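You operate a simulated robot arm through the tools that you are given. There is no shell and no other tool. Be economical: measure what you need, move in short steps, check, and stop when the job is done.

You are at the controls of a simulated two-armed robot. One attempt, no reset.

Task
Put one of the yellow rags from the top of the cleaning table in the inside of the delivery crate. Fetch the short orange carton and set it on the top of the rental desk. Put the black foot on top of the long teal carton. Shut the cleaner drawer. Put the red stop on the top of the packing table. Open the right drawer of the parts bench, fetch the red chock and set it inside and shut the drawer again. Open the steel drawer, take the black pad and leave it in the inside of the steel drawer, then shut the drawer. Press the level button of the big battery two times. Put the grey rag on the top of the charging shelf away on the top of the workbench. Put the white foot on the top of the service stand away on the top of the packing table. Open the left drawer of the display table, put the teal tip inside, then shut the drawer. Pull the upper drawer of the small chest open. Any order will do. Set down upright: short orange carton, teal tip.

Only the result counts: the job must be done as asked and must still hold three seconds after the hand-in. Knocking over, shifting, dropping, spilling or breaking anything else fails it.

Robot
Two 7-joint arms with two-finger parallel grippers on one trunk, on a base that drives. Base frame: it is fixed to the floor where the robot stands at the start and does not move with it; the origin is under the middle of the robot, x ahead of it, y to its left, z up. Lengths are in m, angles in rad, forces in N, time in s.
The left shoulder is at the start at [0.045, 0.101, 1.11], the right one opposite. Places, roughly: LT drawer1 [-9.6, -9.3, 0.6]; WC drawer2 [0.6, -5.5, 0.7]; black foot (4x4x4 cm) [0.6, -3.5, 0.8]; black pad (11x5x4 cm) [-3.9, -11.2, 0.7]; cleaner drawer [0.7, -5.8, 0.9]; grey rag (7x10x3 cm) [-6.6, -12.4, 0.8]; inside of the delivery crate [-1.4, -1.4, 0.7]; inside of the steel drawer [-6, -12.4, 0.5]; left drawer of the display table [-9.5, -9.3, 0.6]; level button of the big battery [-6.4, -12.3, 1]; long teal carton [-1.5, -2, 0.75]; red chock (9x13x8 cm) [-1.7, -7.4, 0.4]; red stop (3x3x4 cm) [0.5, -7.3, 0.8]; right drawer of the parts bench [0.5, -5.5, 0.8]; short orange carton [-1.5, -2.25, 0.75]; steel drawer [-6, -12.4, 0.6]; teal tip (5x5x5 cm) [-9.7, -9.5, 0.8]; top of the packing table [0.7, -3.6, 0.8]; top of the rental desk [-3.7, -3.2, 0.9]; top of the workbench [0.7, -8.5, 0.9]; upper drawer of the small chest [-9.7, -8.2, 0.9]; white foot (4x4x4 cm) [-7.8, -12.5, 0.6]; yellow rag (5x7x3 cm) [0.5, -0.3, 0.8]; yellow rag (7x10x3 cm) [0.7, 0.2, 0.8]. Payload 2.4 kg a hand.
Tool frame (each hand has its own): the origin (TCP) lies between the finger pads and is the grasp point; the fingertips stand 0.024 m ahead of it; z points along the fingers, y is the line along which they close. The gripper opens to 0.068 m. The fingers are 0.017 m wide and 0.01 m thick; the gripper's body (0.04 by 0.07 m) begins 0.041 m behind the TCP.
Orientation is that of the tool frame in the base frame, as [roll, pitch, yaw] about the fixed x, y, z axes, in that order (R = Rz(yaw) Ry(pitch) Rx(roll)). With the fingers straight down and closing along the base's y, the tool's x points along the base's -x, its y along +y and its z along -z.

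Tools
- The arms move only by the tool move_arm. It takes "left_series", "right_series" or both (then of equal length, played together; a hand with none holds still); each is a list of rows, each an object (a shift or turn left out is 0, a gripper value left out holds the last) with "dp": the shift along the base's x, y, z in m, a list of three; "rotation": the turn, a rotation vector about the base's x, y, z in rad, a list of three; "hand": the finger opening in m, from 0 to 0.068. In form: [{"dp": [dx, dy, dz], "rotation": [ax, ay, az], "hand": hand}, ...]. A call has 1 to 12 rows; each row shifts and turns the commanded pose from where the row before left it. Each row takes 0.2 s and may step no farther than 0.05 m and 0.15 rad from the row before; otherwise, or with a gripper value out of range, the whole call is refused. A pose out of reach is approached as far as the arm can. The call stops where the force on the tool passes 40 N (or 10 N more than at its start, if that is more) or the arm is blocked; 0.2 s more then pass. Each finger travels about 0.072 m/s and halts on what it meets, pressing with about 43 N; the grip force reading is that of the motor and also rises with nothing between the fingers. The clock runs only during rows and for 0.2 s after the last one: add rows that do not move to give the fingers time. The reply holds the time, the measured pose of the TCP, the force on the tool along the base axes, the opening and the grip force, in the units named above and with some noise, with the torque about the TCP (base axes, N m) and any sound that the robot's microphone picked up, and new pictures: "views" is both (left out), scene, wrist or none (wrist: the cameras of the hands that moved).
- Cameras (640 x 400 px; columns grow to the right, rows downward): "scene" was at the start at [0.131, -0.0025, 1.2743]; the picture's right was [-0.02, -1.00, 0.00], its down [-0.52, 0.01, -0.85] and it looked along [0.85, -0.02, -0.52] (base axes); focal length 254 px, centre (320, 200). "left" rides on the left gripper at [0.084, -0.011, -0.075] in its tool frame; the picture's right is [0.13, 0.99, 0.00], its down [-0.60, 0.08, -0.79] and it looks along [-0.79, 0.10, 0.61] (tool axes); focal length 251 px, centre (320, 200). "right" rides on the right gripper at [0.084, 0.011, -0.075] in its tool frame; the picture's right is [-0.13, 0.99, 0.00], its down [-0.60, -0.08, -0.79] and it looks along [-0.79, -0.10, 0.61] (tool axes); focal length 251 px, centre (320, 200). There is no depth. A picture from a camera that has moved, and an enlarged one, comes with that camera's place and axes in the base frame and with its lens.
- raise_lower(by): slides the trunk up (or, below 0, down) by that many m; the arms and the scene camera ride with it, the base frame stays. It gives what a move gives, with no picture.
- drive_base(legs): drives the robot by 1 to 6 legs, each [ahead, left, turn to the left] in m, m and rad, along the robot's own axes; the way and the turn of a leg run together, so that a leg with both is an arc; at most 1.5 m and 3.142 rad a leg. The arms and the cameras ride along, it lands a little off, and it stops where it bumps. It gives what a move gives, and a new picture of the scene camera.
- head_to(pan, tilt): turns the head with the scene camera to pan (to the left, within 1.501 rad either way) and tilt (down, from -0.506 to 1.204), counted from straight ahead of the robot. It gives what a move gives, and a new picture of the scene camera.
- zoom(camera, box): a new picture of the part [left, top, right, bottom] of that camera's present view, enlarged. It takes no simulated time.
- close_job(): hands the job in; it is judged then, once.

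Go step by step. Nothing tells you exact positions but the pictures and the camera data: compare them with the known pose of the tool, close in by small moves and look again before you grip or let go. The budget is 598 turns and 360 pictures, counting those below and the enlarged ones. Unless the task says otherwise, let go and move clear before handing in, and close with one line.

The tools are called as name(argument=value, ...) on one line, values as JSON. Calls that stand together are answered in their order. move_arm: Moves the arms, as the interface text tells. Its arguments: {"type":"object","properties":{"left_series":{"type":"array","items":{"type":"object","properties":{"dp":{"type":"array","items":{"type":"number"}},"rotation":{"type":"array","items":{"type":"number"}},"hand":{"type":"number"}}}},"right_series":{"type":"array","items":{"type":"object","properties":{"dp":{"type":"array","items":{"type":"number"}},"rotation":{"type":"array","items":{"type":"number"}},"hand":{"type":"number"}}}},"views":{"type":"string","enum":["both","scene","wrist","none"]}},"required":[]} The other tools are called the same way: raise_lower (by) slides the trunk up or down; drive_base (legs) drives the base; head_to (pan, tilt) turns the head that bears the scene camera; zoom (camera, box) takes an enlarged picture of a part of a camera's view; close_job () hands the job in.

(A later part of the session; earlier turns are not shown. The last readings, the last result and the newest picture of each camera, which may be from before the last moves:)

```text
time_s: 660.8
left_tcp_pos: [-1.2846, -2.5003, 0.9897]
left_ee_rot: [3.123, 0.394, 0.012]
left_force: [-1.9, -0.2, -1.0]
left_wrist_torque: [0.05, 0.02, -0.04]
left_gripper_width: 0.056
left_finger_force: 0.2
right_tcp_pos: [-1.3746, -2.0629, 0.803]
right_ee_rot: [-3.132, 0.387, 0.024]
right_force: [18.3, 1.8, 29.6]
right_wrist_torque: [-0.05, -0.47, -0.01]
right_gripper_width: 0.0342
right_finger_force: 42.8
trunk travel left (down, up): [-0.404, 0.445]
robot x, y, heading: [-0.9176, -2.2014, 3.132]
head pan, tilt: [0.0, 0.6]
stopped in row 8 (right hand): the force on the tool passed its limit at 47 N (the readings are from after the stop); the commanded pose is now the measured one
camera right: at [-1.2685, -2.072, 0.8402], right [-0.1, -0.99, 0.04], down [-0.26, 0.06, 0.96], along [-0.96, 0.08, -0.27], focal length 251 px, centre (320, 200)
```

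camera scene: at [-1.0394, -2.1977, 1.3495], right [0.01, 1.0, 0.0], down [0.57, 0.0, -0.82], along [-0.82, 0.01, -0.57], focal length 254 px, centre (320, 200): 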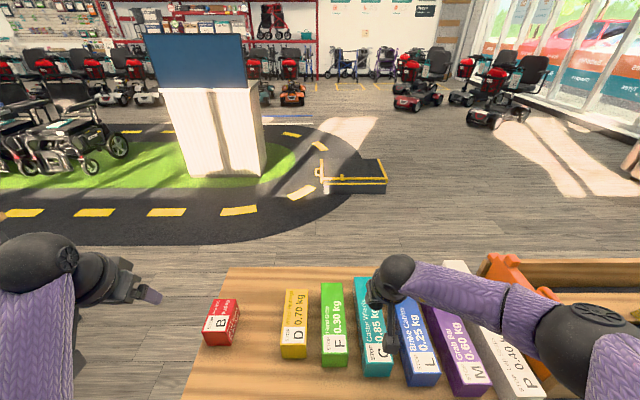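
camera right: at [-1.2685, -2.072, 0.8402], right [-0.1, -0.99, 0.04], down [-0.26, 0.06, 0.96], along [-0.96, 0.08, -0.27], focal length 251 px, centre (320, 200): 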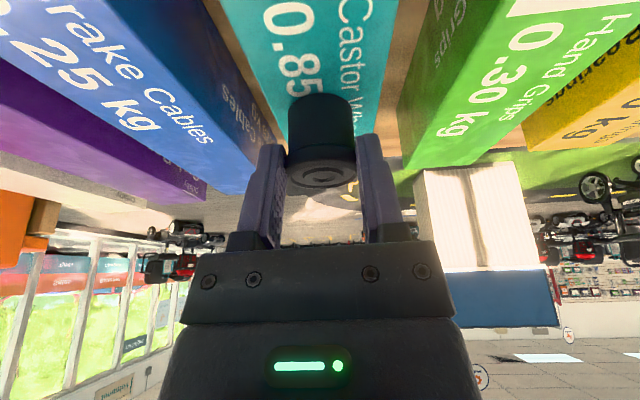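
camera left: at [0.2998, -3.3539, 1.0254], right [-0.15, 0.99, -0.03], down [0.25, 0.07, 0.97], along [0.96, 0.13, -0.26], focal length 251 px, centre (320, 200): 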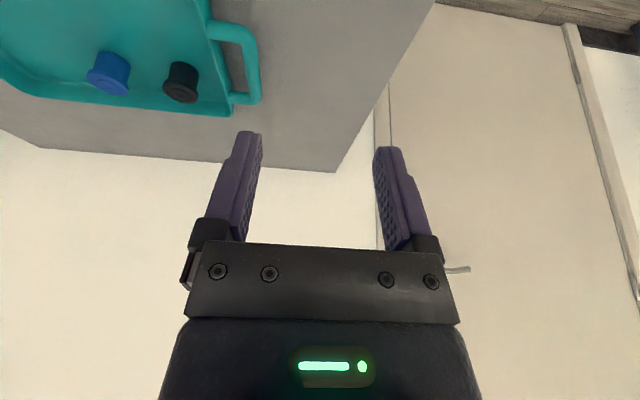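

move_arm(right_series=[{"dp": [0.001, 0, 0.003]}, {"hand": 0.056}, {"hand": 0.056}, {"hand": 0.056}, {"dp": [0.01, 0, 0.024]}, {"dp": [0.015, 0, 0.035]}, {"dp": [0.01, 0, 0.045]}, {"dp": [0, 0, 0.05]}, {"dp": [0, 0, 0.05]}, {}])

```text
time_s: 663.0
left_tcp_pos: [-1.2882, -2.5018, 0.9887]
left_ee_rot: [3.124, 0.393, 0.011]
left_force: [-1.1, 0.2, 0.1]
left_wrist_torque: [0.01, -0.04, 0.0]
left_gripper_width: 0.0559
left_finger_force: 0.2
right_tcp_pos: [-1.3416, -2.0619, 1.0081]
right_ee_rot: [-3.131, 0.383, 0.027]
right_force: [-0.3, 0.7, 1.0]
right_wrist_torque: [0.01, 0.01, -0.02]
right_gripper_width: 0.056
right_finger_force: 0.0
trunk travel left (down, up): [-0.404, 0.445]
robot x, y, heading: [-0.9199, -2.1964, 3.134]
head pan, tilt: [0.0, 0.6]
camera scene: at [-1.0392, -2.1976, 1.3495], right [0.01, 1.0, 0.0], down [0.57, 0.0, -0.82], along [-0.82, 0.01, -0.57], focal length 254 px, centre (320, 200)
camera right: at [-1.2335, -2.0702, 1.0464], right [-0.1, -0.99, 0.04], down [-0.27, 0.06, 0.96], along [-0.96, 0.08, -0.27], focal length 251 px, centre (320, 200)
```

scene: 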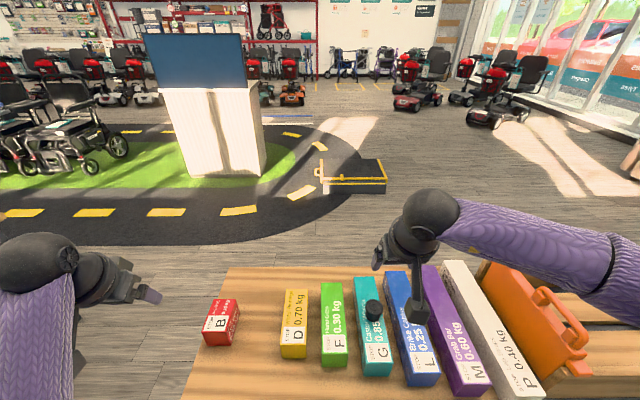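
right: 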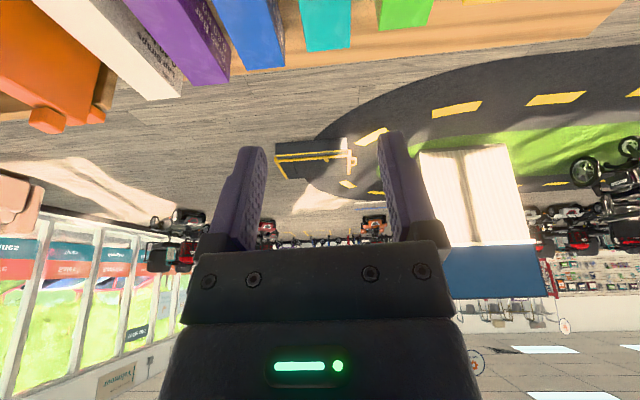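

Black foot stands on the teal carton. Next the cleaner drawer on the parts bench: back off, turn around and drive down to y≈-5.75.

drive_base(legs=[[-0.55, 0, 0], [0, 0, -3.12], [0, -1.2, 0], [0, -1.2, 0], [0, -1.1, 0]])

head_to(pan=0, tilt=0.5)

```text
time_s: 690.1
left_tcp_pos: [0.0236, -5.4122, 0.9884]
left_ee_rot: [3.125, 0.392, -3.118]
left_force: [1.7, 0.9, -1.0]
left_wrist_torque: [0.04, 0.0, 0.03]
left_gripper_width: 0.0561
left_finger_force: 0.1
right_tcp_pos: [0.0826, -5.8523, 1.009]
right_ee_rot: [-3.131, 0.382, -3.104]
right_force: [0.0, 0.1, 0.1]
right_wrist_torque: [-0.04, -0.01, 0.0]
right_gripper_width: 0.0561
right_finger_force: 0.1
trunk travel left (down, up): [-0.404, 0.445]
robot x, y, heading: [-0.3443, -5.7196, 0.004]
head pan, tilt: [0.0, 0.6]
camera scene: at [-0.2274, -5.7217, 1.3495], right [0.01, -1.0, 0.0], down [-0.57, 0.0, -0.82], along [0.82, 0.01, -0.57], focal length 254 px, centre (320, 200)
```

scene: 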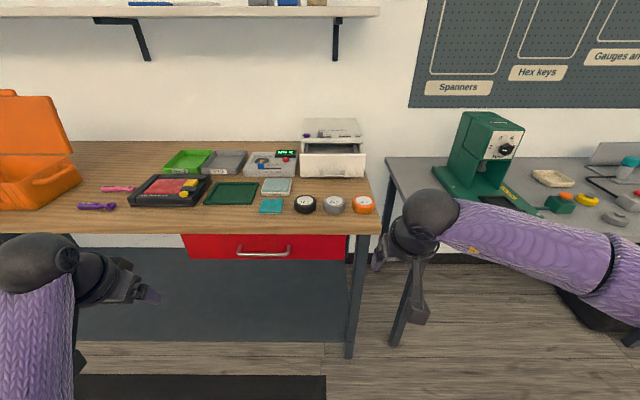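

```text
time_s: 690.7
left_tcp_pos: [0.0231, -5.4128, 0.9888]
left_ee_rot: [3.124, 0.395, -3.116]
left_force: [1.9, -0.2, -0.7]
left_wrist_torque: [0.0, -0.01, 0.03]
left_gripper_width: 0.056
left_finger_force: 0.1
right_tcp_pos: [0.0828, -5.8528, 1.0074]
right_ee_rot: [-3.131, 0.382, -3.102]
right_force: [0.3, -0.4, 0.6]
right_wrist_torque: [0.01, 0.01, 0.03]
right_gripper_width: 0.056
right_finger_force: 0.1
trunk travel left (down, up): [-0.404, 0.445]
robot x, y, heading: [-0.343, -5.7207, 0.009]
head pan, tilt: [0.0, 0.499]
camera scene: at [-0.2248, -5.7216, 1.3585], right [0.01, -1.0, 0.0], down [-0.48, 0.0, -0.88], along [0.88, 0.01, -0.48], focal length 254 px, centre (320, 200)
```

scene: 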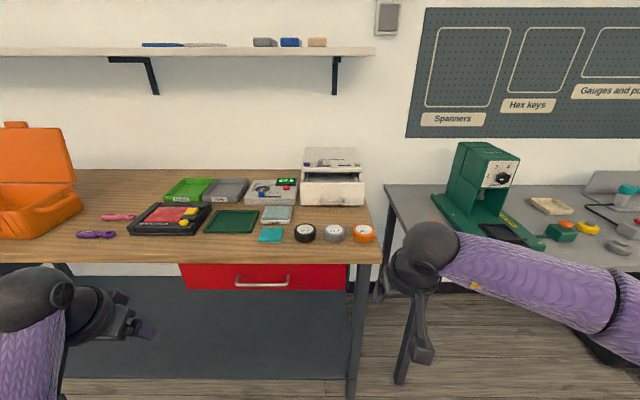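

zoom(camera="scene", box=[140, 130, 400, 300])

```text
2.35 times, centred on (270, 215) of scene
camera zoom: at [-0.2248, -5.7216, 1.3585], right [0.01, -1.0, 0.0], down [-0.48, 0.0, -0.88], along [0.88, 0.01, -0.48], focal length 596 px, centre (438, 165)
```

zoom: 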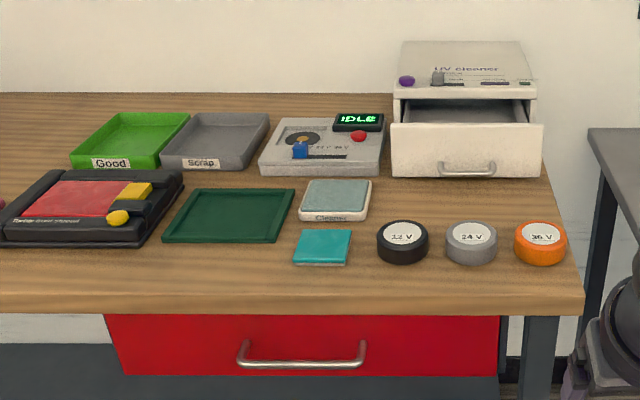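

The UV cleaner's drawer front is at x≈0.715, y≈-5.765, open ~7–8 cm. I close the right gripper, tilt it a bit more, and approach to push it in.

move_arm(right_series=[{"rotation": [0, -0.11, 0], "hand": 0.0}, {"rotation": [0, -0.11, 0]}, {}, {}], views="none")

drive_base(legs=[[0, 0.085, 0], [0.45, 0, 0]])

move_arm(right_series=[{"dp": [0.02, 0, -0.04]}, {"dp": [0.02, 0, -0.03]}, {}])

```text
time_s: 691.7
left_tcp_pos: [0.0233, -5.4133, 0.9903]
left_ee_rot: [3.124, 0.394, -3.117]
left_force: [1.7, 1.5, -0.6]
left_wrist_torque: [-0.01, -0.03, 0.0]
left_gripper_width: 0.056
left_finger_force: 0.1
right_tcp_pos: [0.0845, -5.8516, 1.0092]
right_ee_rot: [-3.12, 0.601, -3.097]
right_force: [0.4, -0.1, -0.8]
right_wrist_torque: [-0.02, 0.01, 0.02]
right_gripper_width: 0.0002
right_finger_force: 23.7
trunk travel left (down, up): [-0.404, 0.445]
robot x, y, heading: [-0.3472, -5.7224, 0.006]
head pan, tilt: [0.0, 0.499]
```

```text
time_s: 695.1
left_tcp_pos: [0.4751, -5.3248, 0.9879]
left_ee_rot: [3.123, 0.395, -3.115]
left_force: [2.2, 0.8, 0.7]
left_wrist_torque: [0.02, 0.01, -0.03]
left_gripper_width: 0.056
left_finger_force: 0.0
right_tcp_pos: [0.5358, -5.7623, 1.0081]
right_ee_rot: [-3.122, 0.601, -3.097]
right_force: [-0.1, -0.3, -0.2]
right_wrist_torque: [0.0, 0.02, -0.02]
right_gripper_width: 0.0001
right_finger_force: 23.3
trunk travel left (down, up): [-0.404, 0.445]
robot x, y, heading: [0.1091, -5.6343, 0.009]
head pan, tilt: [0.0, 0.499]
camera scene: at [0.2282, -5.6333, 1.3585], right [0.01, -1.0, 0.0], down [-0.48, 0.0, -0.88], along [0.88, 0.01, -0.48], focal length 254 px, centre (320, 200)
```

scene: 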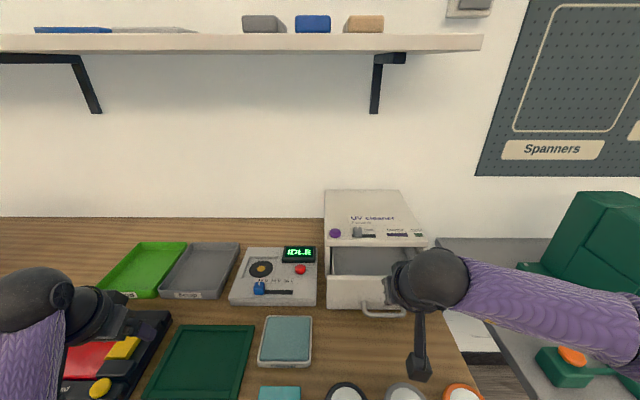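

```text
time_s: 696.0
left_tcp_pos: [0.4756, -5.3236, 0.9872]
left_ee_rot: [3.124, 0.394, -3.114]
left_force: [1.1, -0.6, -0.9]
left_wrist_torque: [0.04, -0.06, 0.0]
left_gripper_width: 0.0558
left_finger_force: 0.0
right_tcp_pos: [0.577, -5.7617, 0.9381]
right_ee_rot: [-3.12, 0.603, -3.095]
right_force: [-0.6, -0.6, -0.1]
right_wrist_torque: [0.01, 0.0, 0.0]
right_gripper_width: 0.0
right_finger_force: 23.7
trunk travel left (down, up): [-0.404, 0.445]
robot x, y, heading: [0.1066, -5.6285, 0.012]
head pan, tilt: [0.0, 0.499]
camera scene: at [0.2279, -5.6333, 1.3586], right [0.01, -1.0, 0.0], down [-0.48, 0.0, -0.88], along [0.88, 0.01, -0.48], focal length 254 px, centre (320, 200)
camera right: at [0.4669, -5.7544, 0.9512], right [0.07, 1.0, 0.06], down [0.05, -0.06, 1.0], along [1.0, -0.07, -0.05], focal length 251 px, centre (320, 200)
```

scene: 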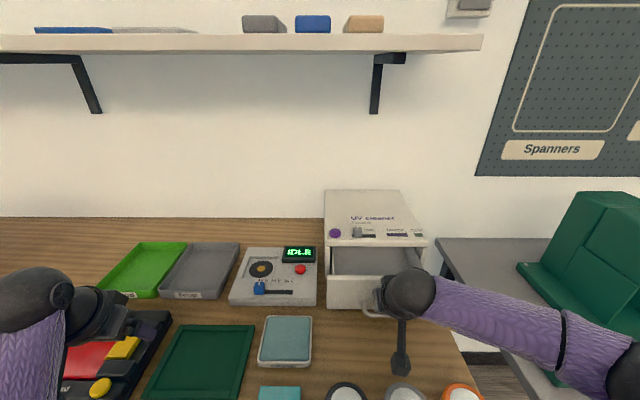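
right: 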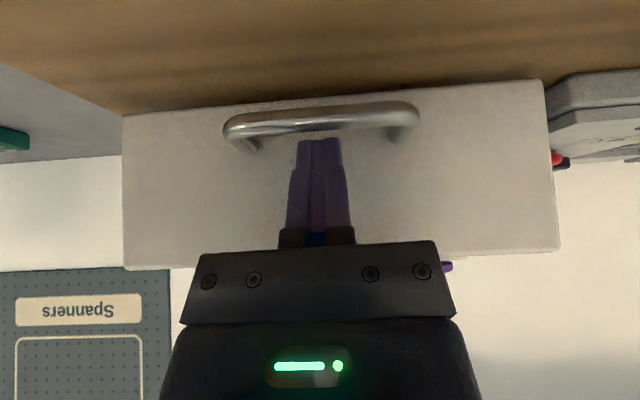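

The view shows the drawer front nearer than thought (x≈0.60, z 0.89–0.97). I raise the tip above the handle and push gently.

move_arm(right_series=[{"dp": [-0.01, 0, 0.015]}, {"dp": [0, 0, 0.012]}, {"dp": [0.015, 0, 0]}, {"dp": [0.01, 0, 0]}, {}], views="wrist")

```text
time_s: 697.1
left_tcp_pos: [0.476, -5.3239, 0.9889]
left_ee_rot: [3.123, 0.393, -3.114]
left_force: [2.3, 0.0, -0.8]
left_wrist_torque: [0.01, 0.0, -0.01]
left_gripper_width: 0.056
left_finger_force: 0.0
right_tcp_pos: [0.5936, -5.7626, 0.9641]
right_ee_rot: [-3.12, 0.603, -3.095]
right_force: [0.3, -0.2, -1.0]
right_wrist_torque: [0.0, 0.0, 0.01]
right_gripper_width: 0.0
right_finger_force: 23.2
trunk travel left (down, up): [-0.404, 0.445]
robot x, y, heading: [0.1107, -5.633, 0.01]
head pan, tilt: [0.0, 0.499]
camera right: at [0.482, -5.7555, 0.9787], right [0.07, 1.0, 0.06], down [0.05, -0.06, 1.0], along [1.0, -0.07, -0.05], focal length 251 px, centre (320, 200)
```

right: 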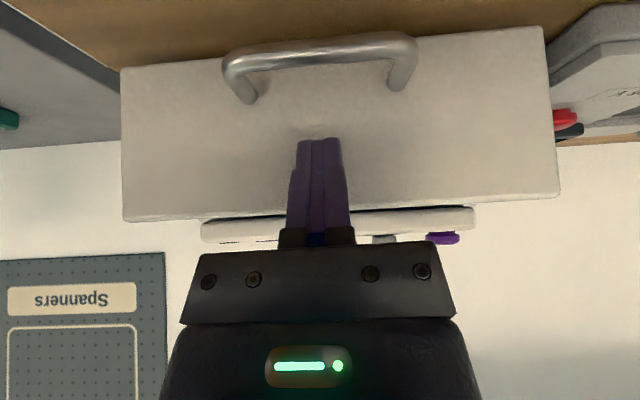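

move_arm(right_series=[{"dp": [0.012, 0, 0]}, {"dp": [0.012, 0, 0]}, {"dp": [0.012, 0, 0]}, {"dp": [0.012, 0, 0]}, {}], views="scene")

```text
time_s: 698.4
left_tcp_pos: [0.4754, -5.3243, 0.9878]
left_ee_rot: [3.123, 0.393, -3.114]
left_force: [1.5, 1.4, 0.1]
left_wrist_torque: [0.04, 0.06, -0.02]
left_gripper_width: 0.056
left_finger_force: 0.0
right_tcp_pos: [0.6387, -5.762, 0.9645]
right_ee_rot: [-3.122, 0.602, -3.097]
right_force: [0.6, -0.4, 0.1]
right_wrist_torque: [0.0, -0.01, 0.0]
right_gripper_width: 0.0
right_finger_force: 23.5
trunk travel left (down, up): [-0.404, 0.445]
robot x, y, heading: [0.11, -5.6353, 0.009]
head pan, tilt: [0.0, 0.499]
camera scene: at [0.2279, -5.6333, 1.3586], right [0.01, -1.0, 0.0], down [-0.48, 0.0, -0.88], along [0.88, 0.01, -0.48], focal length 254 px, centre (320, 200)
```

scene: 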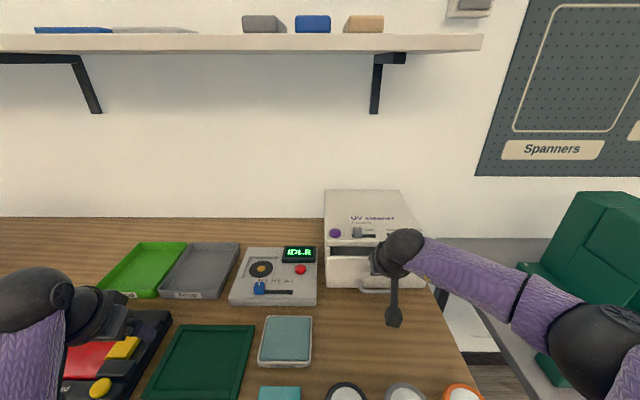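

move_arm(right_series=[{"dp": [0.01, 0, 0]}, {"dp": [0.008, 0, 0]}, {"dp": [0.006, 0, 0]}, {"dp": [0.006, 0, 0]}, {}], views="scene")

```text
time_s: 699.5
left_tcp_pos: [0.4693, -5.3246, 0.991]
left_ee_rot: [3.125, 0.398, -3.114]
left_force: [0.8, 0.4, -0.3]
left_wrist_torque: [-0.03, -0.06, -0.04]
left_gripper_width: 0.0557
left_finger_force: 0.1
right_tcp_pos: [0.6618, -5.7615, 0.963]
right_ee_rot: [-3.122, 0.595, -3.098]
right_force: [-27.6, 1.7, 12.8]
right_wrist_torque: [0.05, 0.12, -0.01]
right_gripper_width: 0.0
right_finger_force: 23.7
trunk travel left (down, up): [-0.404, 0.445]
robot x, y, heading: [0.1077, -5.6353, 0.01]
head pan, tilt: [0.0, 0.499]
stopped in row 5 (right hand): the force on the tool passed its limit at 44 N (the readings are from after the stop); the commanded pose is now the measured one
camera scene: at [0.2213, -5.633, 1.3593], right [0.01, -1.0, 0.0], down [-0.48, 0.0, -0.88], along [0.88, 0.01, -0.48], focal length 254 px, centre (320, 200)
```

scene: 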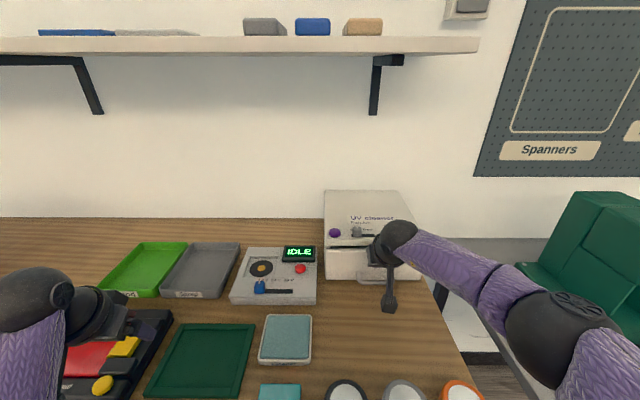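

move_arm(right_series=[{"dp": [-0.03, 0, 0.01]}, {"dp": [-0.03, 0, 0.03]}, {"dp": [0, 0, 0.04]}, {"dp": [0, 0, 0.04]}], views="none")

drive_base(legs=[[-0.25, 0, 0]])

zoom(camera="scene", box=[260, 120, 460, 250])

```text
time_s: 700.5
left_tcp_pos: [0.4748, -5.3246, 0.9888]
left_ee_rot: [3.124, 0.392, -3.117]
left_force: [1.8, 0.1, -0.6]
left_wrist_torque: [0.01, 0.01, 0.03]
left_gripper_width: 0.0563
left_finger_force: 0.0
right_tcp_pos: [0.6055, -5.7632, 1.0808]
right_ee_rot: [-3.12, 0.594, -3.095]
right_force: [-0.9, -0.3, -0.4]
right_wrist_torque: [-0.02, 0.01, 0.03]
right_gripper_width: 0.0
right_finger_force: 23.8
trunk travel left (down, up): [-0.404, 0.445]
robot x, y, heading: [0.1073, -5.6317, 0.004]
head pan, tilt: [0.0, 0.499]
```

```text
time_s: 702.3
left_tcp_pos: [0.2269, -5.3271, 0.9888]
left_ee_rot: [3.123, 0.392, -3.117]
left_force: [1.4, 0.3, 0.1]
left_wrist_torque: [0.03, 0.0, -0.01]
left_gripper_width: 0.0563
left_finger_force: 0.1
right_tcp_pos: [0.3602, -5.7664, 1.082]
right_ee_rot: [-3.122, 0.595, -3.099]
right_force: [-0.4, -0.1, 0.4]
right_wrist_torque: [-0.02, 0.02, 0.0]
right_gripper_width: 0.0
right_finger_force: 23.1
trunk travel left (down, up): [-0.404, 0.445]
robot x, y, heading: [-0.1401, -5.6313, 0.01]
head pan, tilt: [0.0, 0.499]
camera scene: at [-0.0201, -5.6352, 1.3586], right [0.01, -1.0, 0.0], down [-0.48, 0.0, -0.88], along [0.88, 0.01, -0.48], focal length 254 px, centre (320, 200)
```

scene: 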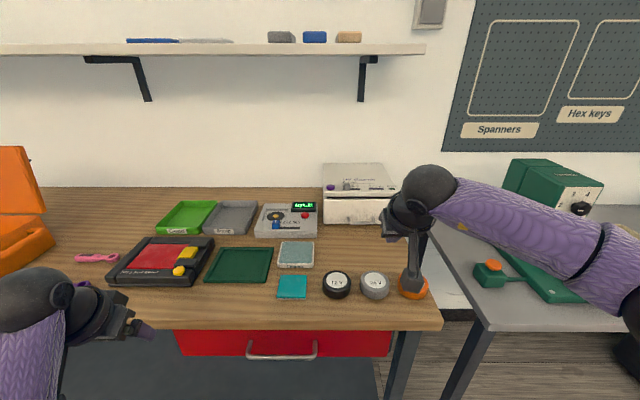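

```text
3.08 times, centred on (360, 185) of scene
camera zoom: at [-0.0201, -5.6352, 1.3586], right [0.01, -1.0, 0.0], down [-0.48, 0.0, -0.88], along [0.88, 0.01, -0.48], focal length 780 px, centre (197, 246)
```

zoom: 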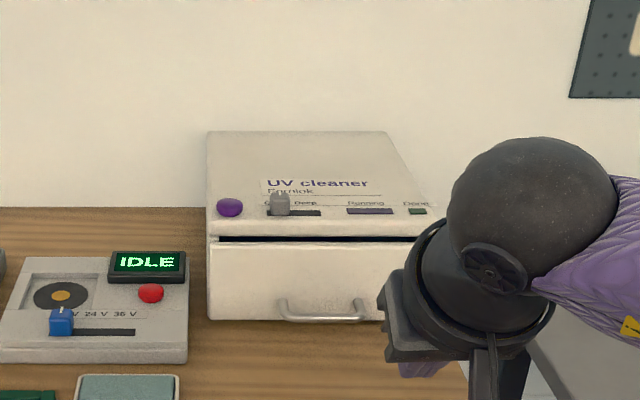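

The cleaner drawer hit its hard stop: shut. Now to the red chock near [-1.7,-7.4]: I drive down and turn to look west.

drive_base(legs=[[-0.15, 0, 0], [0, -1.2, 0], [0, -0.4, 0], [0, 0, 3.13]])

```text
time_s: 718.7
left_tcp_pos: [-0.627, -7.5527, 0.9893]
left_ee_rot: [3.125, 0.392, 0.006]
left_force: [-1.1, -0.1, -0.9]
left_wrist_torque: [-0.01, 0.04, 0.05]
left_gripper_width: 0.0561
left_finger_force: 0.0
right_tcp_pos: [-0.7496, -7.1092, 1.0822]
right_ee_rot: [-3.122, 0.595, 0.025]
right_force: [-0.4, -0.5, 0.2]
right_wrist_torque: [-0.02, 0.0, 0.01]
right_gripper_width: 0.0001
right_finger_force: 23.6
trunk travel left (down, up): [-0.404, 0.445]
robot x, y, heading: [-0.2511, -7.245, 3.126]
head pan, tilt: [0.0, 0.499]
camera scene: at [-0.3783, -7.2505, 1.3586], right [0.01, 1.0, 0.0], down [0.48, -0.01, -0.88], along [-0.88, 0.01, -0.48], focal length 254 px, centre (320, 200)
```

scene: 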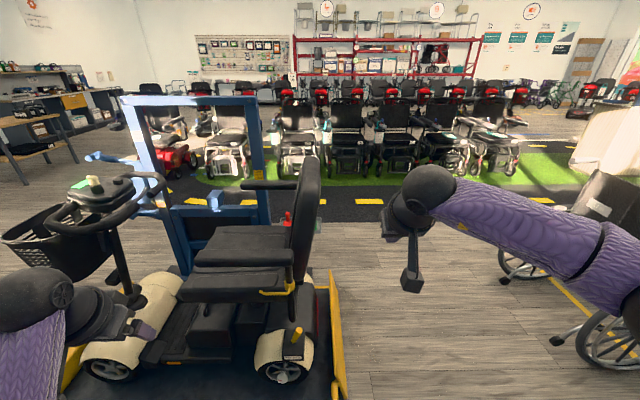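

zoom(camera="scene", box=[180, 150, 360, 300])

```text
2.67 times, centred on (270, 225) of scene
camera zoom: at [-0.3783, -7.2505, 1.3586], right [0.01, 1.0, 0.0], down [0.48, -0.01, -0.88], along [-0.88, 0.01, -0.48], focal length 676 px, centre (453, 133)
```

zoom: 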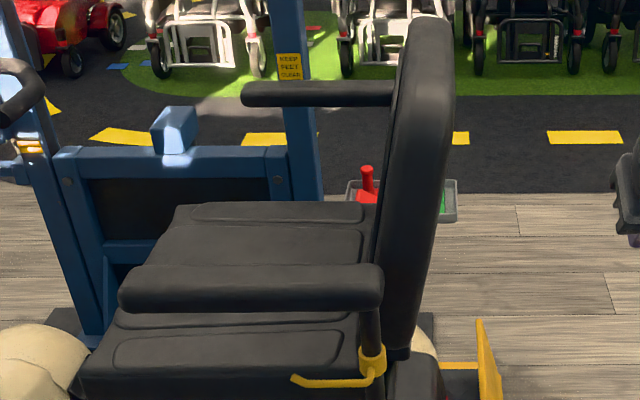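

The red chock (with an upright handle) sits in a grey tray on a low stand behind the scooter. I drive around via y≈-6.55 to the far side.

drive_base(legs=[[0, -0.7, 0.015], [1.1, 0, 0], [1.2, 0, 0]])

head_to(pan=1.4, tilt=0.6)

```text
time_s: 733.4
left_tcp_pos: [-2.8896, -6.911, 0.9889]
left_ee_rot: [3.124, 0.392, 0.05]
left_force: [-1.5, -0.6, -0.6]
left_wrist_torque: [-0.02, -0.01, 0.02]
left_gripper_width: 0.0562
left_finger_force: 0.0
right_tcp_pos: [-3.0314, -6.4743, 1.0813]
right_ee_rot: [-3.124, 0.595, 0.067]
right_force: [0.1, 0.0, 1.1]
right_wrist_torque: [-0.04, -0.01, 0.0]
right_gripper_width: 0.0
right_finger_force: 23.6
trunk travel left (down, up): [-0.404, 0.445]
robot x, y, heading: [-2.5326, -6.5949, -3.119]
head pan, tilt: [0.0, 0.499]
camera scene: at [-2.6548, -6.5987, 1.3586], right [-0.03, 1.0, 0.0], down [0.48, 0.01, -0.88], along [-0.88, -0.03, -0.48], focal length 254 px, centre (320, 200)
```

scene: 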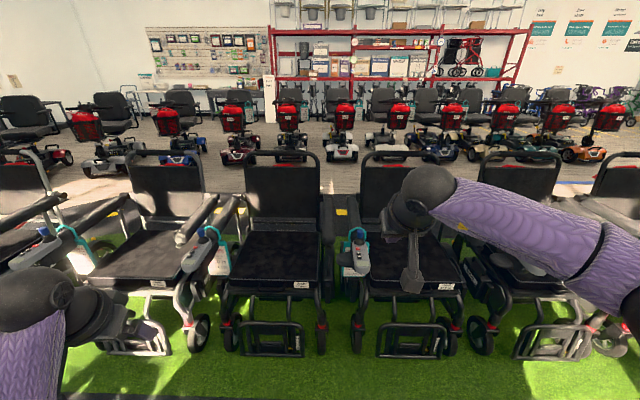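

```text
time_s: 734.9
left_tcp_pos: [-2.8893, -6.9117, 0.9891]
left_ee_rot: [3.124, 0.392, 0.05]
left_force: [-2.2, -0.7, -0.3]
left_wrist_torque: [0.0, -0.01, 0.01]
left_gripper_width: 0.0562
left_finger_force: 0.1
right_tcp_pos: [-3.0316, -6.4732, 1.0816]
right_ee_rot: [-3.121, 0.593, 0.066]
right_force: [0.4, 0.3, 0.3]
right_wrist_torque: [0.02, 0.01, -0.01]
right_gripper_width: 0.0
right_finger_force: 23.4
trunk travel left (down, up): [-0.404, 0.445]
robot x, y, heading: [-2.53, -6.597, -3.112]
head pan, tilt: [1.4, 0.6]
camera scene: at [-2.5763, -6.6836, 1.3495], right [-0.99, 0.14, 0.0], down [0.08, 0.56, -0.83], along [-0.12, -0.82, -0.56], focal length 254 px, centre (320, 200)
```

scene: 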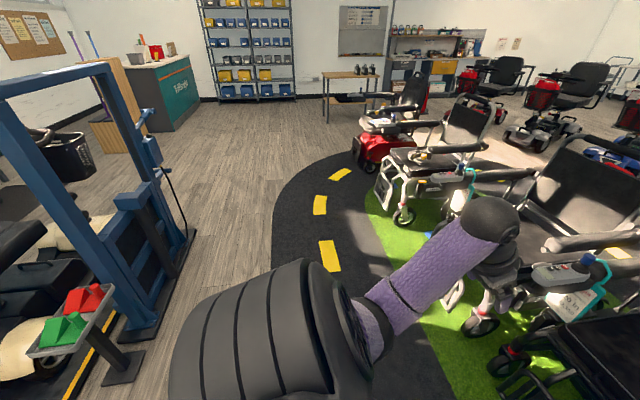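

zoom(camera="scene", box=[10, 260, 150, 380])

```text
3.33 times, centred on (80, 320) of scene
camera zoom: at [-2.5763, -6.6836, 1.3495], right [-0.99, 0.14, 0.0], down [0.08, 0.56, -0.83], along [-0.12, -0.82, -0.56], focal length 845 px, centre (1120, -200)
```

zoom: 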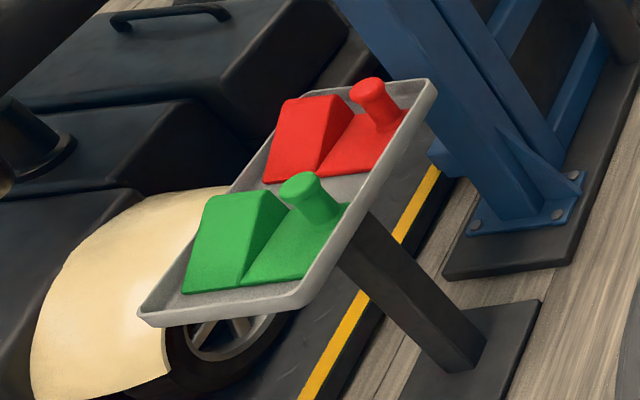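

The chock has a vertical peg that I can grip, at ≈[-1.765,-7.455], top z≈0.48. I turn to face +x and approach from the west, right hand vertical.

drive_base(legs=[[0, 0, 3.11], [0, -0.73, 0], [0.15, 0, 0]])

head_to(pan=0, tilt=0.8)

move_arm(right_series=[{"rotation": [0, 0.15, 0], "hand": 0.068}, {"rotation": [0, 0.15, 0]}, {"rotation": [0, 0.15, 0]}, {"rotation": [0, 0.14, 0]}, {"dp": [-0.03, 0, 0]}, {"dp": [-0.03, 0, 0]}])

```text
time_s: 747.3
left_tcp_pos: [-1.9879, -7.0018, 0.9894]
left_ee_rot: [3.124, 0.392, -3.085]
left_force: [2.4, 0.2, -1.3]
left_wrist_torque: [-0.03, 0.04, -0.01]
left_gripper_width: 0.056
left_finger_force: 0.0
right_tcp_pos: [-1.8427, -7.4385, 1.0799]
right_ee_rot: [-3.123, 0.594, -3.069]
right_force: [0.2, 0.2, -0.9]
right_wrist_torque: [0.01, -0.01, -0.01]
right_gripper_width: 0.0001
right_finger_force: 23.4
trunk travel left (down, up): [-0.404, 0.445]
robot x, y, heading: [-2.3443, -7.3229, 0.036]
head pan, tilt: [1.4, 0.6]
camera scene: at [-2.3046, -7.234, 1.3495], right [0.99, -0.13, 0.0], down [-0.08, -0.56, -0.82], along [0.11, 0.82, -0.57], focal length 254 px, centre (320, 200)
```

scene: 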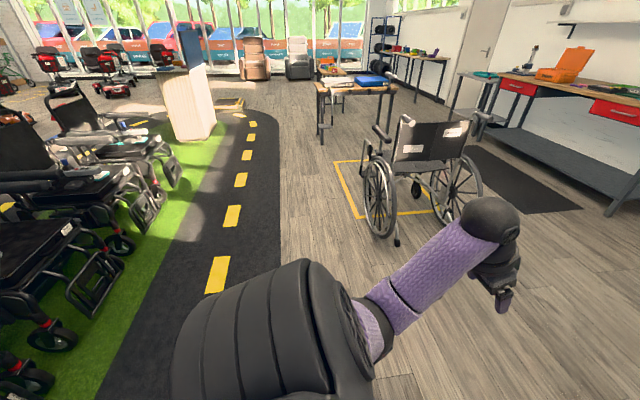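

```text
time_s: 748.8
left_tcp_pos: [-1.9884, -7.0014, 0.9895]
left_ee_rot: [3.125, 0.393, -3.086]
left_force: [1.6, 1.4, -0.8]
left_wrist_torque: [0.01, -0.04, -0.01]
left_gripper_width: 0.0562
left_finger_force: 0.1
right_tcp_pos: [-1.8421, -7.439, 1.0812]
right_ee_rot: [-3.12, 0.593, -3.068]
right_force: [0.1, -0.2, -0.6]
right_wrist_torque: [0.0, 0.0, -0.01]
right_gripper_width: 0.0
right_finger_force: 23.5
trunk travel left (down, up): [-0.404, 0.445]
robot x, y, heading: [-2.3456, -7.3229, 0.033]
head pan, tilt: [0.0, 0.799]
camera scene: at [-2.2365, -7.3186, 1.3326], right [0.04, -1.0, 0.0], down [-0.72, -0.03, -0.7], along [0.7, 0.03, -0.72], focal length 254 px, centre (320, 200)
```

scene: 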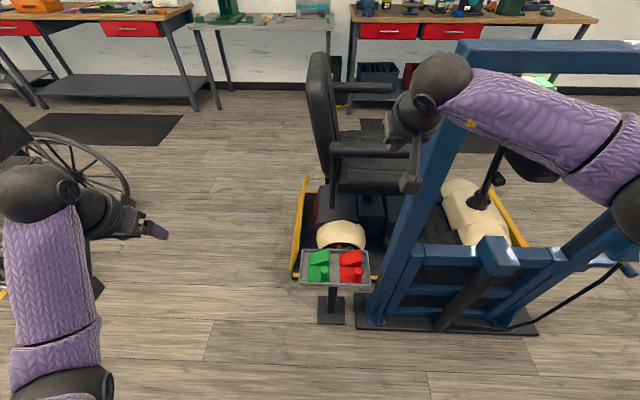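

```text
time_s: 750.2
left_tcp_pos: [-1.9872, -7.0032, 0.9889]
left_ee_rot: [3.125, 0.391, -3.084]
left_force: [0.9, 0.4, 0.0]
left_wrist_torque: [0.02, 0.04, -0.03]
left_gripper_width: 0.0561
left_finger_force: 0.0
right_tcp_pos: [-1.9091, -7.4413, 1.0826]
right_ee_rot: [3.12, 0.004, -3.081]
right_force: [-0.1, -0.3, 0.4]
right_wrist_torque: [0.0, 0.0, 0.0]
right_gripper_width: 0.0679
right_finger_force: 0.1
right hand out of reach, approached as far as the arm can: row 4
trunk travel left (down, up): [-0.404, 0.445]
robot x, y, heading: [-2.3479, -7.3205, 0.036]
head pan, tilt: [0.0, 0.799]
camera scene: at [-2.2368, -7.319, 1.3326], right [0.04, -1.0, 0.0], down [-0.72, -0.03, -0.7], along [0.7, 0.03, -0.72], focal length 254 px, centre (320, 200)
camera right: at [-1.9921, -7.437, 1.1567], right [0.07, 1.0, 0.02], down [0.6, -0.06, 0.79], along [0.79, -0.04, -0.61], focal length 251 px, centre (320, 200)
```

scene: 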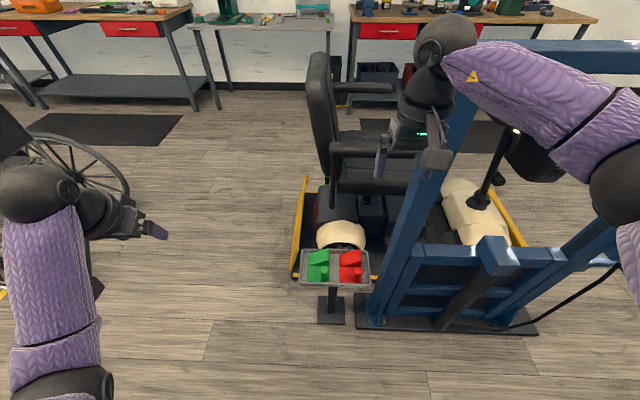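
right: 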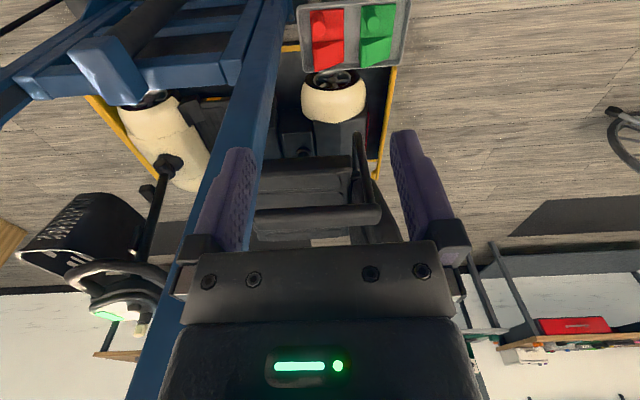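

The lift's mast is right beside the tray, so the right forearm would foul it. I use the left hand instead (elbow on the free side): straighten it, and pull the right hand back.

move_arm(left_series=[{"rotation": [0, 0.13, 0], "hand": 0.068}, {"rotation": [0, 0.13, 0]}, {"rotation": [0, 0.13, 0]}, {}, {}], right_series=[{"dp": [-0.045, 0, 0]}, {"dp": [-0.045, 0, 0]}, {"dp": [-0.045, 0, 0]}, {"dp": [-0.02, 0, 0]}, {}], views="none")

drive_base(legs=[[0, -0.2, -0.036]])

raise_lower(by=-0.3)

move_arm(left_series=[{}])

```text
time_s: 750.5
left_tcp_pos: [-1.9858, -7.0024, 0.9909]
left_ee_rot: [3.117, 0.362, -3.099]
left_force: [9.6, -2.7, -4.7]
left_wrist_torque: [0.13, -0.14, 0.4]
left_gripper_width: 0.0682
left_finger_force: 0.0
right_tcp_pos: [-1.9234, -7.4419, 1.0815]
right_ee_rot: [3.121, 0.005, -3.081]
right_force: [-0.3, -0.1, -0.8]
right_wrist_torque: [-0.06, 0.02, 0.0]
right_gripper_width: 0.0679
right_finger_force: 0.1
trunk travel left (down, up): [-0.404, 0.445]
robot x, y, heading: [-2.345, -7.3221, 0.035]
head pan, tilt: [0.0, 0.799]
stopped in row 1 (left hand): the force on the tool passed its limit at 63 N (the readings are from after the stop); the commanded pose is now the measured one
```

```text
time_s: 752.1
left_tcp_pos: [-1.9717, -7.2159, 0.9899]
left_ee_rot: [3.117, 0.363, -3.133]
left_force: [14.8, 3.0, -4.4]
left_wrist_torque: [-0.08, -0.06, -0.23]
left_gripper_width: 0.0677
left_finger_force: 0.0
right_tcp_pos: [-1.9235, -7.6583, 1.0815]
right_ee_rot: [3.12, 0.006, -3.114]
right_force: [0.7, -0.4, 0.6]
right_wrist_torque: [0.02, -0.01, 0.01]
right_gripper_width: 0.0681
right_finger_force: 0.1
trunk travel left (down, up): [-0.404, 0.445]
robot x, y, heading: [-2.3443, -7.5233, 0.001]
head pan, tilt: [0.0, 0.799]
camera scene: at [-2.2326, -7.5235, 1.3326], right [0.0, -1.0, 0.0], down [-0.72, 0.0, -0.7], along [0.7, 0.0, -0.72], focal length 254 px, centre (320, 200)
```

scene: 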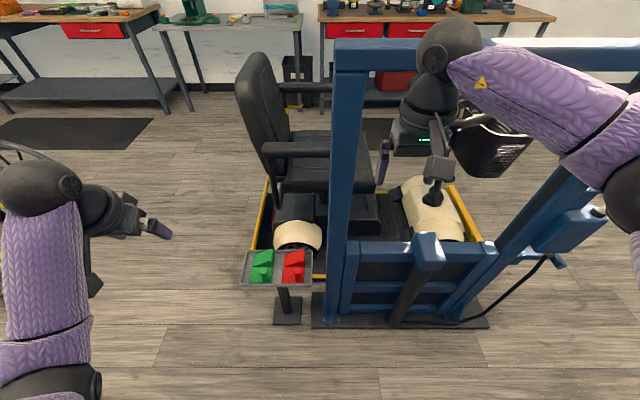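

```text
time_s: 755.1
left_tcp_pos: [-1.9722, -7.2161, 0.6907]
left_ee_rot: [3.117, 0.362, -3.132]
left_force: [0.1, -0.5, -0.1]
left_wrist_torque: [-0.01, -0.02, 0.0]
left_gripper_width: 0.068
left_finger_force: 0.0
right_tcp_pos: [-1.9241, -7.6558, 0.7816]
right_ee_rot: [3.121, 0.008, -3.115]
right_force: [0.3, -0.1, -0.5]
right_wrist_torque: [0.02, -0.02, 0.01]
right_gripper_width: 0.068
right_finger_force: 0.0
trunk travel left (down, up): [-0.104, 0.745]
robot x, y, heading: [-2.3426, -7.5217, 0.005]
head pan, tilt: [0.0, 0.799]
```

```text
time_s: 755.5
left_tcp_pos: [-1.9715, -7.2152, 0.689]
left_ee_rot: [3.118, 0.363, -3.131]
left_force: [0.2, 0.0, 0.2]
left_wrist_torque: [0.0, -0.01, 0.01]
left_gripper_width: 0.0681
left_finger_force: 0.0
right_tcp_pos: [-1.9238, -7.6566, 0.7817]
right_ee_rot: [3.12, 0.003, -3.116]
right_force: [1.2, -0.3, -0.1]
right_wrist_torque: [0.02, -0.01, 0.0]
right_gripper_width: 0.0681
right_finger_force: 0.1
trunk travel left (down, up): [-0.104, 0.745]
robot x, y, heading: [-2.3458, -7.5212, 0.003]
head pan, tilt: [0.0, 0.799]
camera scene: at [-2.1624, -7.5228, 1.0274], right [0.0, -1.0, 0.0], down [-0.72, 0.0, -0.7], along [0.7, 0.0, -0.72], focal length 254 px, centre (320, 200)
camera left: at [-2.0774, -7.2292, 0.7292], right [-0.14, 0.99, -0.02], down [0.28, 0.06, 0.96], along [0.95, 0.13, -0.29], focal length 251 px, centre (320, 200)
```

scene: 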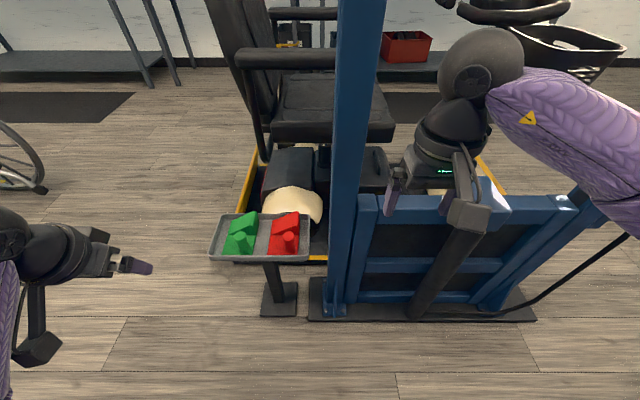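
left: 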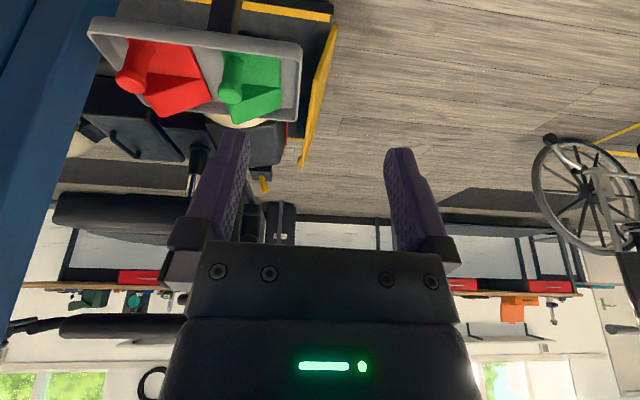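

Peg top triangulated at [-1.771,-7.444,0.48]. I first pull the right hand well back from the blue frame.

move_arm(right_series=[{"dp": [-0.04, 0, 0.02]}, {"dp": [-0.04, 0, 0.02]}, {"dp": [-0.04, 0, 0.02]}, {"dp": [-0.03, 0, 0.02]}, {"dp": [-0.02, 0, 0]}], left_series=[{"dp": [0.03, -0.03, 0]}, {"dp": [0.03, -0.03, 0]}, {"dp": [0, -0.03, 0], "rotation": [0, 0.12, 0]}, {"rotation": [0, 0.12, 0]}, {"rotation": [0, 0.12, 0]}], views="scene")

```text
time_s: 756.7
left_tcp_pos: [-1.9118, -7.3063, 0.6901]
left_ee_rot: [3.114, 0.0, -3.132]
left_force: [-0.1, -0.1, 0.4]
left_wrist_torque: [0.02, 0.0, 0.05]
left_gripper_width: 0.0679
left_finger_force: 0.1
right_tcp_pos: [-2.0923, -7.6574, 0.8607]
right_ee_rot: [3.121, 0.003, -3.115]
right_force: [0.0, 0.8, -0.1]
right_wrist_torque: [0.01, -0.02, -0.02]
right_gripper_width: 0.0681
right_finger_force: 0.1
trunk travel left (down, up): [-0.104, 0.745]
robot x, y, heading: [-2.3425, -7.524, 0.004]
head pan, tilt: [0.0, 0.799]
camera scene: at [-2.1624, -7.5228, 1.0274], right [0.0, -1.0, 0.0], down [-0.72, 0.0, -0.7], along [0.7, 0.0, -0.72], focal length 254 px, centre (320, 200)
```

scene: 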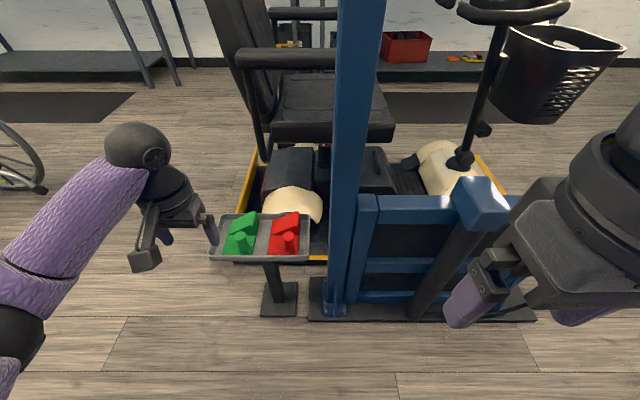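

drive_base(legs=[[0, -0.1, 0], [0.13, 0, 0]])

move_arm(left_series=[{"dp": [0, -0.02, -0.04]}, {"dp": [0, -0.015, -0.04]}, {}])

```text
time_s: 758.8
left_tcp_pos: [-1.781, -7.4068, 0.6903]
left_ee_rot: [3.114, 0.002, -3.136]
left_force: [0.2, -0.3, 0.3]
left_wrist_torque: [0.01, 0.02, -0.01]
left_gripper_width: 0.0681
left_finger_force: 0.1
right_tcp_pos: [-1.9626, -7.7568, 0.8604]
right_ee_rot: [3.12, 0.006, -3.119]
right_force: [0.5, -0.1, 0.4]
right_wrist_torque: [0.0, -0.01, -0.02]
right_gripper_width: 0.0678
right_finger_force: 0.0
trunk travel left (down, up): [-0.104, 0.745]
robot x, y, heading: [-2.2113, -7.6261, -0.001]
head pan, tilt: [0.0, 0.799]
camera scene: at [-2.0326, -7.6229, 1.0274], right [0.0, -1.0, 0.0], down [-0.72, 0.0, -0.7], along [0.7, 0.0, -0.72], focal length 254 px, centre (320, 200)
```

scene: 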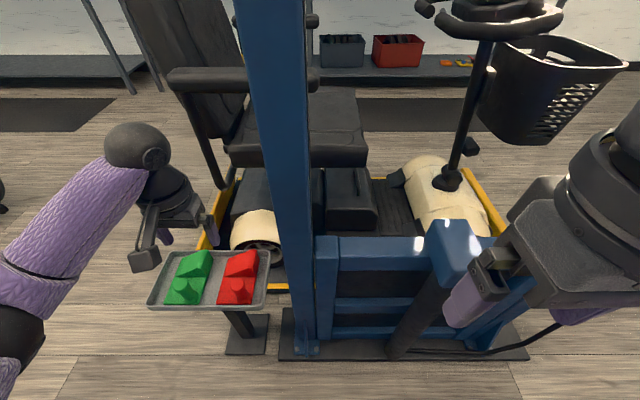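

```text
time_s: 759.6
left_tcp_pos: [-1.7792, -7.4415, 0.6096]
left_ee_rot: [3.114, 0.002, -3.136]
left_force: [-0.8, -0.2, -1.5]
left_wrist_torque: [0.0, 0.0, 0.03]
left_gripper_width: 0.0681
left_finger_force: 0.1
right_tcp_pos: [-1.9626, -7.7565, 0.861]
right_ee_rot: [3.121, 0.004, -3.116]
right_force: [0.1, -0.4, -1.0]
right_wrist_torque: [-0.01, -0.01, -0.01]
right_gripper_width: 0.0678
right_finger_force: 0.0
trunk travel left (down, up): [-0.104, 0.745]
robot x, y, heading: [-2.2112, -7.6219, -0.01]
head pan, tilt: [0.0, 0.799]
camera scene: at [-2.0324, -7.6229, 1.0274], right [0.0, -1.0, 0.0], down [-0.72, 0.0, -0.7], along [0.7, 0.0, -0.72], focal length 254 px, centre (320, 200)
camera left: at [-1.8653, -7.4547, 0.6841], right [-0.13, 0.99, 0.03], down [0.6, 0.06, 0.8], along [0.79, 0.12, -0.6], focal length 251 px, centre (320, 200)
```

scene: 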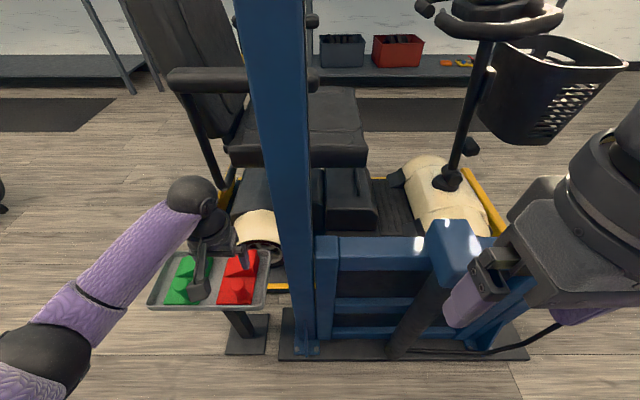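
left: 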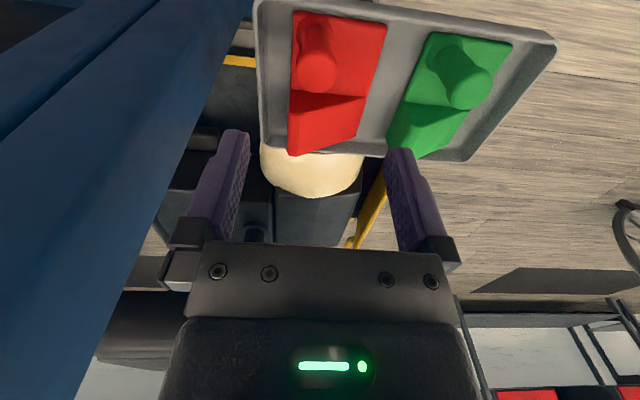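

move_arm(left_series=[{"dp": [0.013, 0.001, -0.04]}, {"dp": [0, 0, -0.04]}, {"dp": [0, 0, -0.03]}, {}], views="wrist")

```text
time_s: 760.6
left_tcp_pos: [-1.7685, -7.4406, 0.4988]
left_ee_rot: [3.113, 0.001, -3.136]
left_force: [0.9, 0.2, 0.6]
left_wrist_torque: [-0.01, 0.01, -0.01]
left_gripper_width: 0.068
left_finger_force: 0.1
right_tcp_pos: [-1.9634, -7.7561, 0.8593]
right_ee_rot: [3.121, 0.005, -3.117]
right_force: [0.3, 0.3, 0.6]
right_wrist_torque: [0.02, 0.03, 0.03]
right_gripper_width: 0.0682
right_finger_force: 0.2
trunk travel left (down, up): [-0.104, 0.745]
robot x, y, heading: [-2.2093, -7.6203, 0.003]
head pan, tilt: [0.0, 0.799]
camera left: at [-1.8532, -7.4537, 0.5732], right [-0.13, 0.99, 0.03], down [0.6, 0.06, 0.8], along [0.79, 0.12, -0.6], focal length 251 px, centre (320, 200)
```

left: 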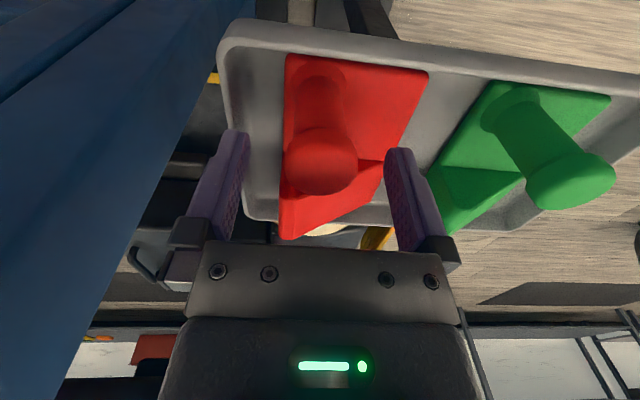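

move_arm(left_series=[{"dp": [0.001, 0, -0.015]}, {"dp": [0, 0, -0.012]}, {"dp": [0, 0, -0.008]}, {}], views="wrist")

```text
time_s: 761.6
left_tcp_pos: [-1.7658, -7.4395, 0.4651]
left_ee_rot: [3.114, 0.001, -3.136]
left_force: [-0.6, 0.2, 0.1]
left_wrist_torque: [0.01, -0.01, -0.02]
left_gripper_width: 0.068
left_finger_force: 0.1
right_tcp_pos: [-1.9614, -7.7564, 0.8612]
right_ee_rot: [3.121, 0.004, -3.118]
right_force: [0.3, -0.4, -0.5]
right_wrist_torque: [-0.03, -0.02, -0.01]
right_gripper_width: 0.0678
right_finger_force: 0.0
trunk travel left (down, up): [-0.104, 0.745]
robot x, y, heading: [-2.2125, -7.6261, -0.004]
head pan, tilt: [0.0, 0.799]
camera left: at [-1.8517, -7.4538, 0.5387], right [-0.13, 0.99, 0.03], down [0.6, 0.06, 0.8], along [0.79, 0.12, -0.6], focal length 251 px, centre (320, 200)
```

left: 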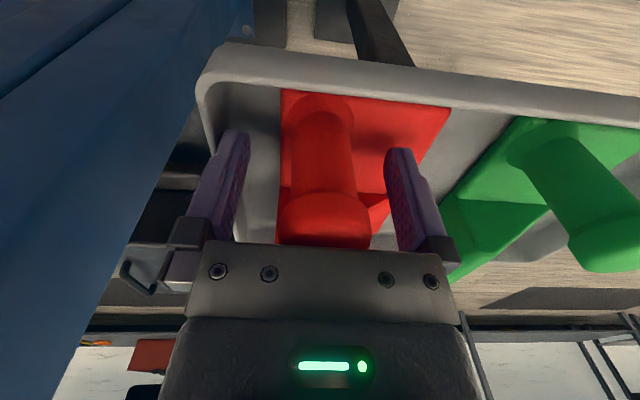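

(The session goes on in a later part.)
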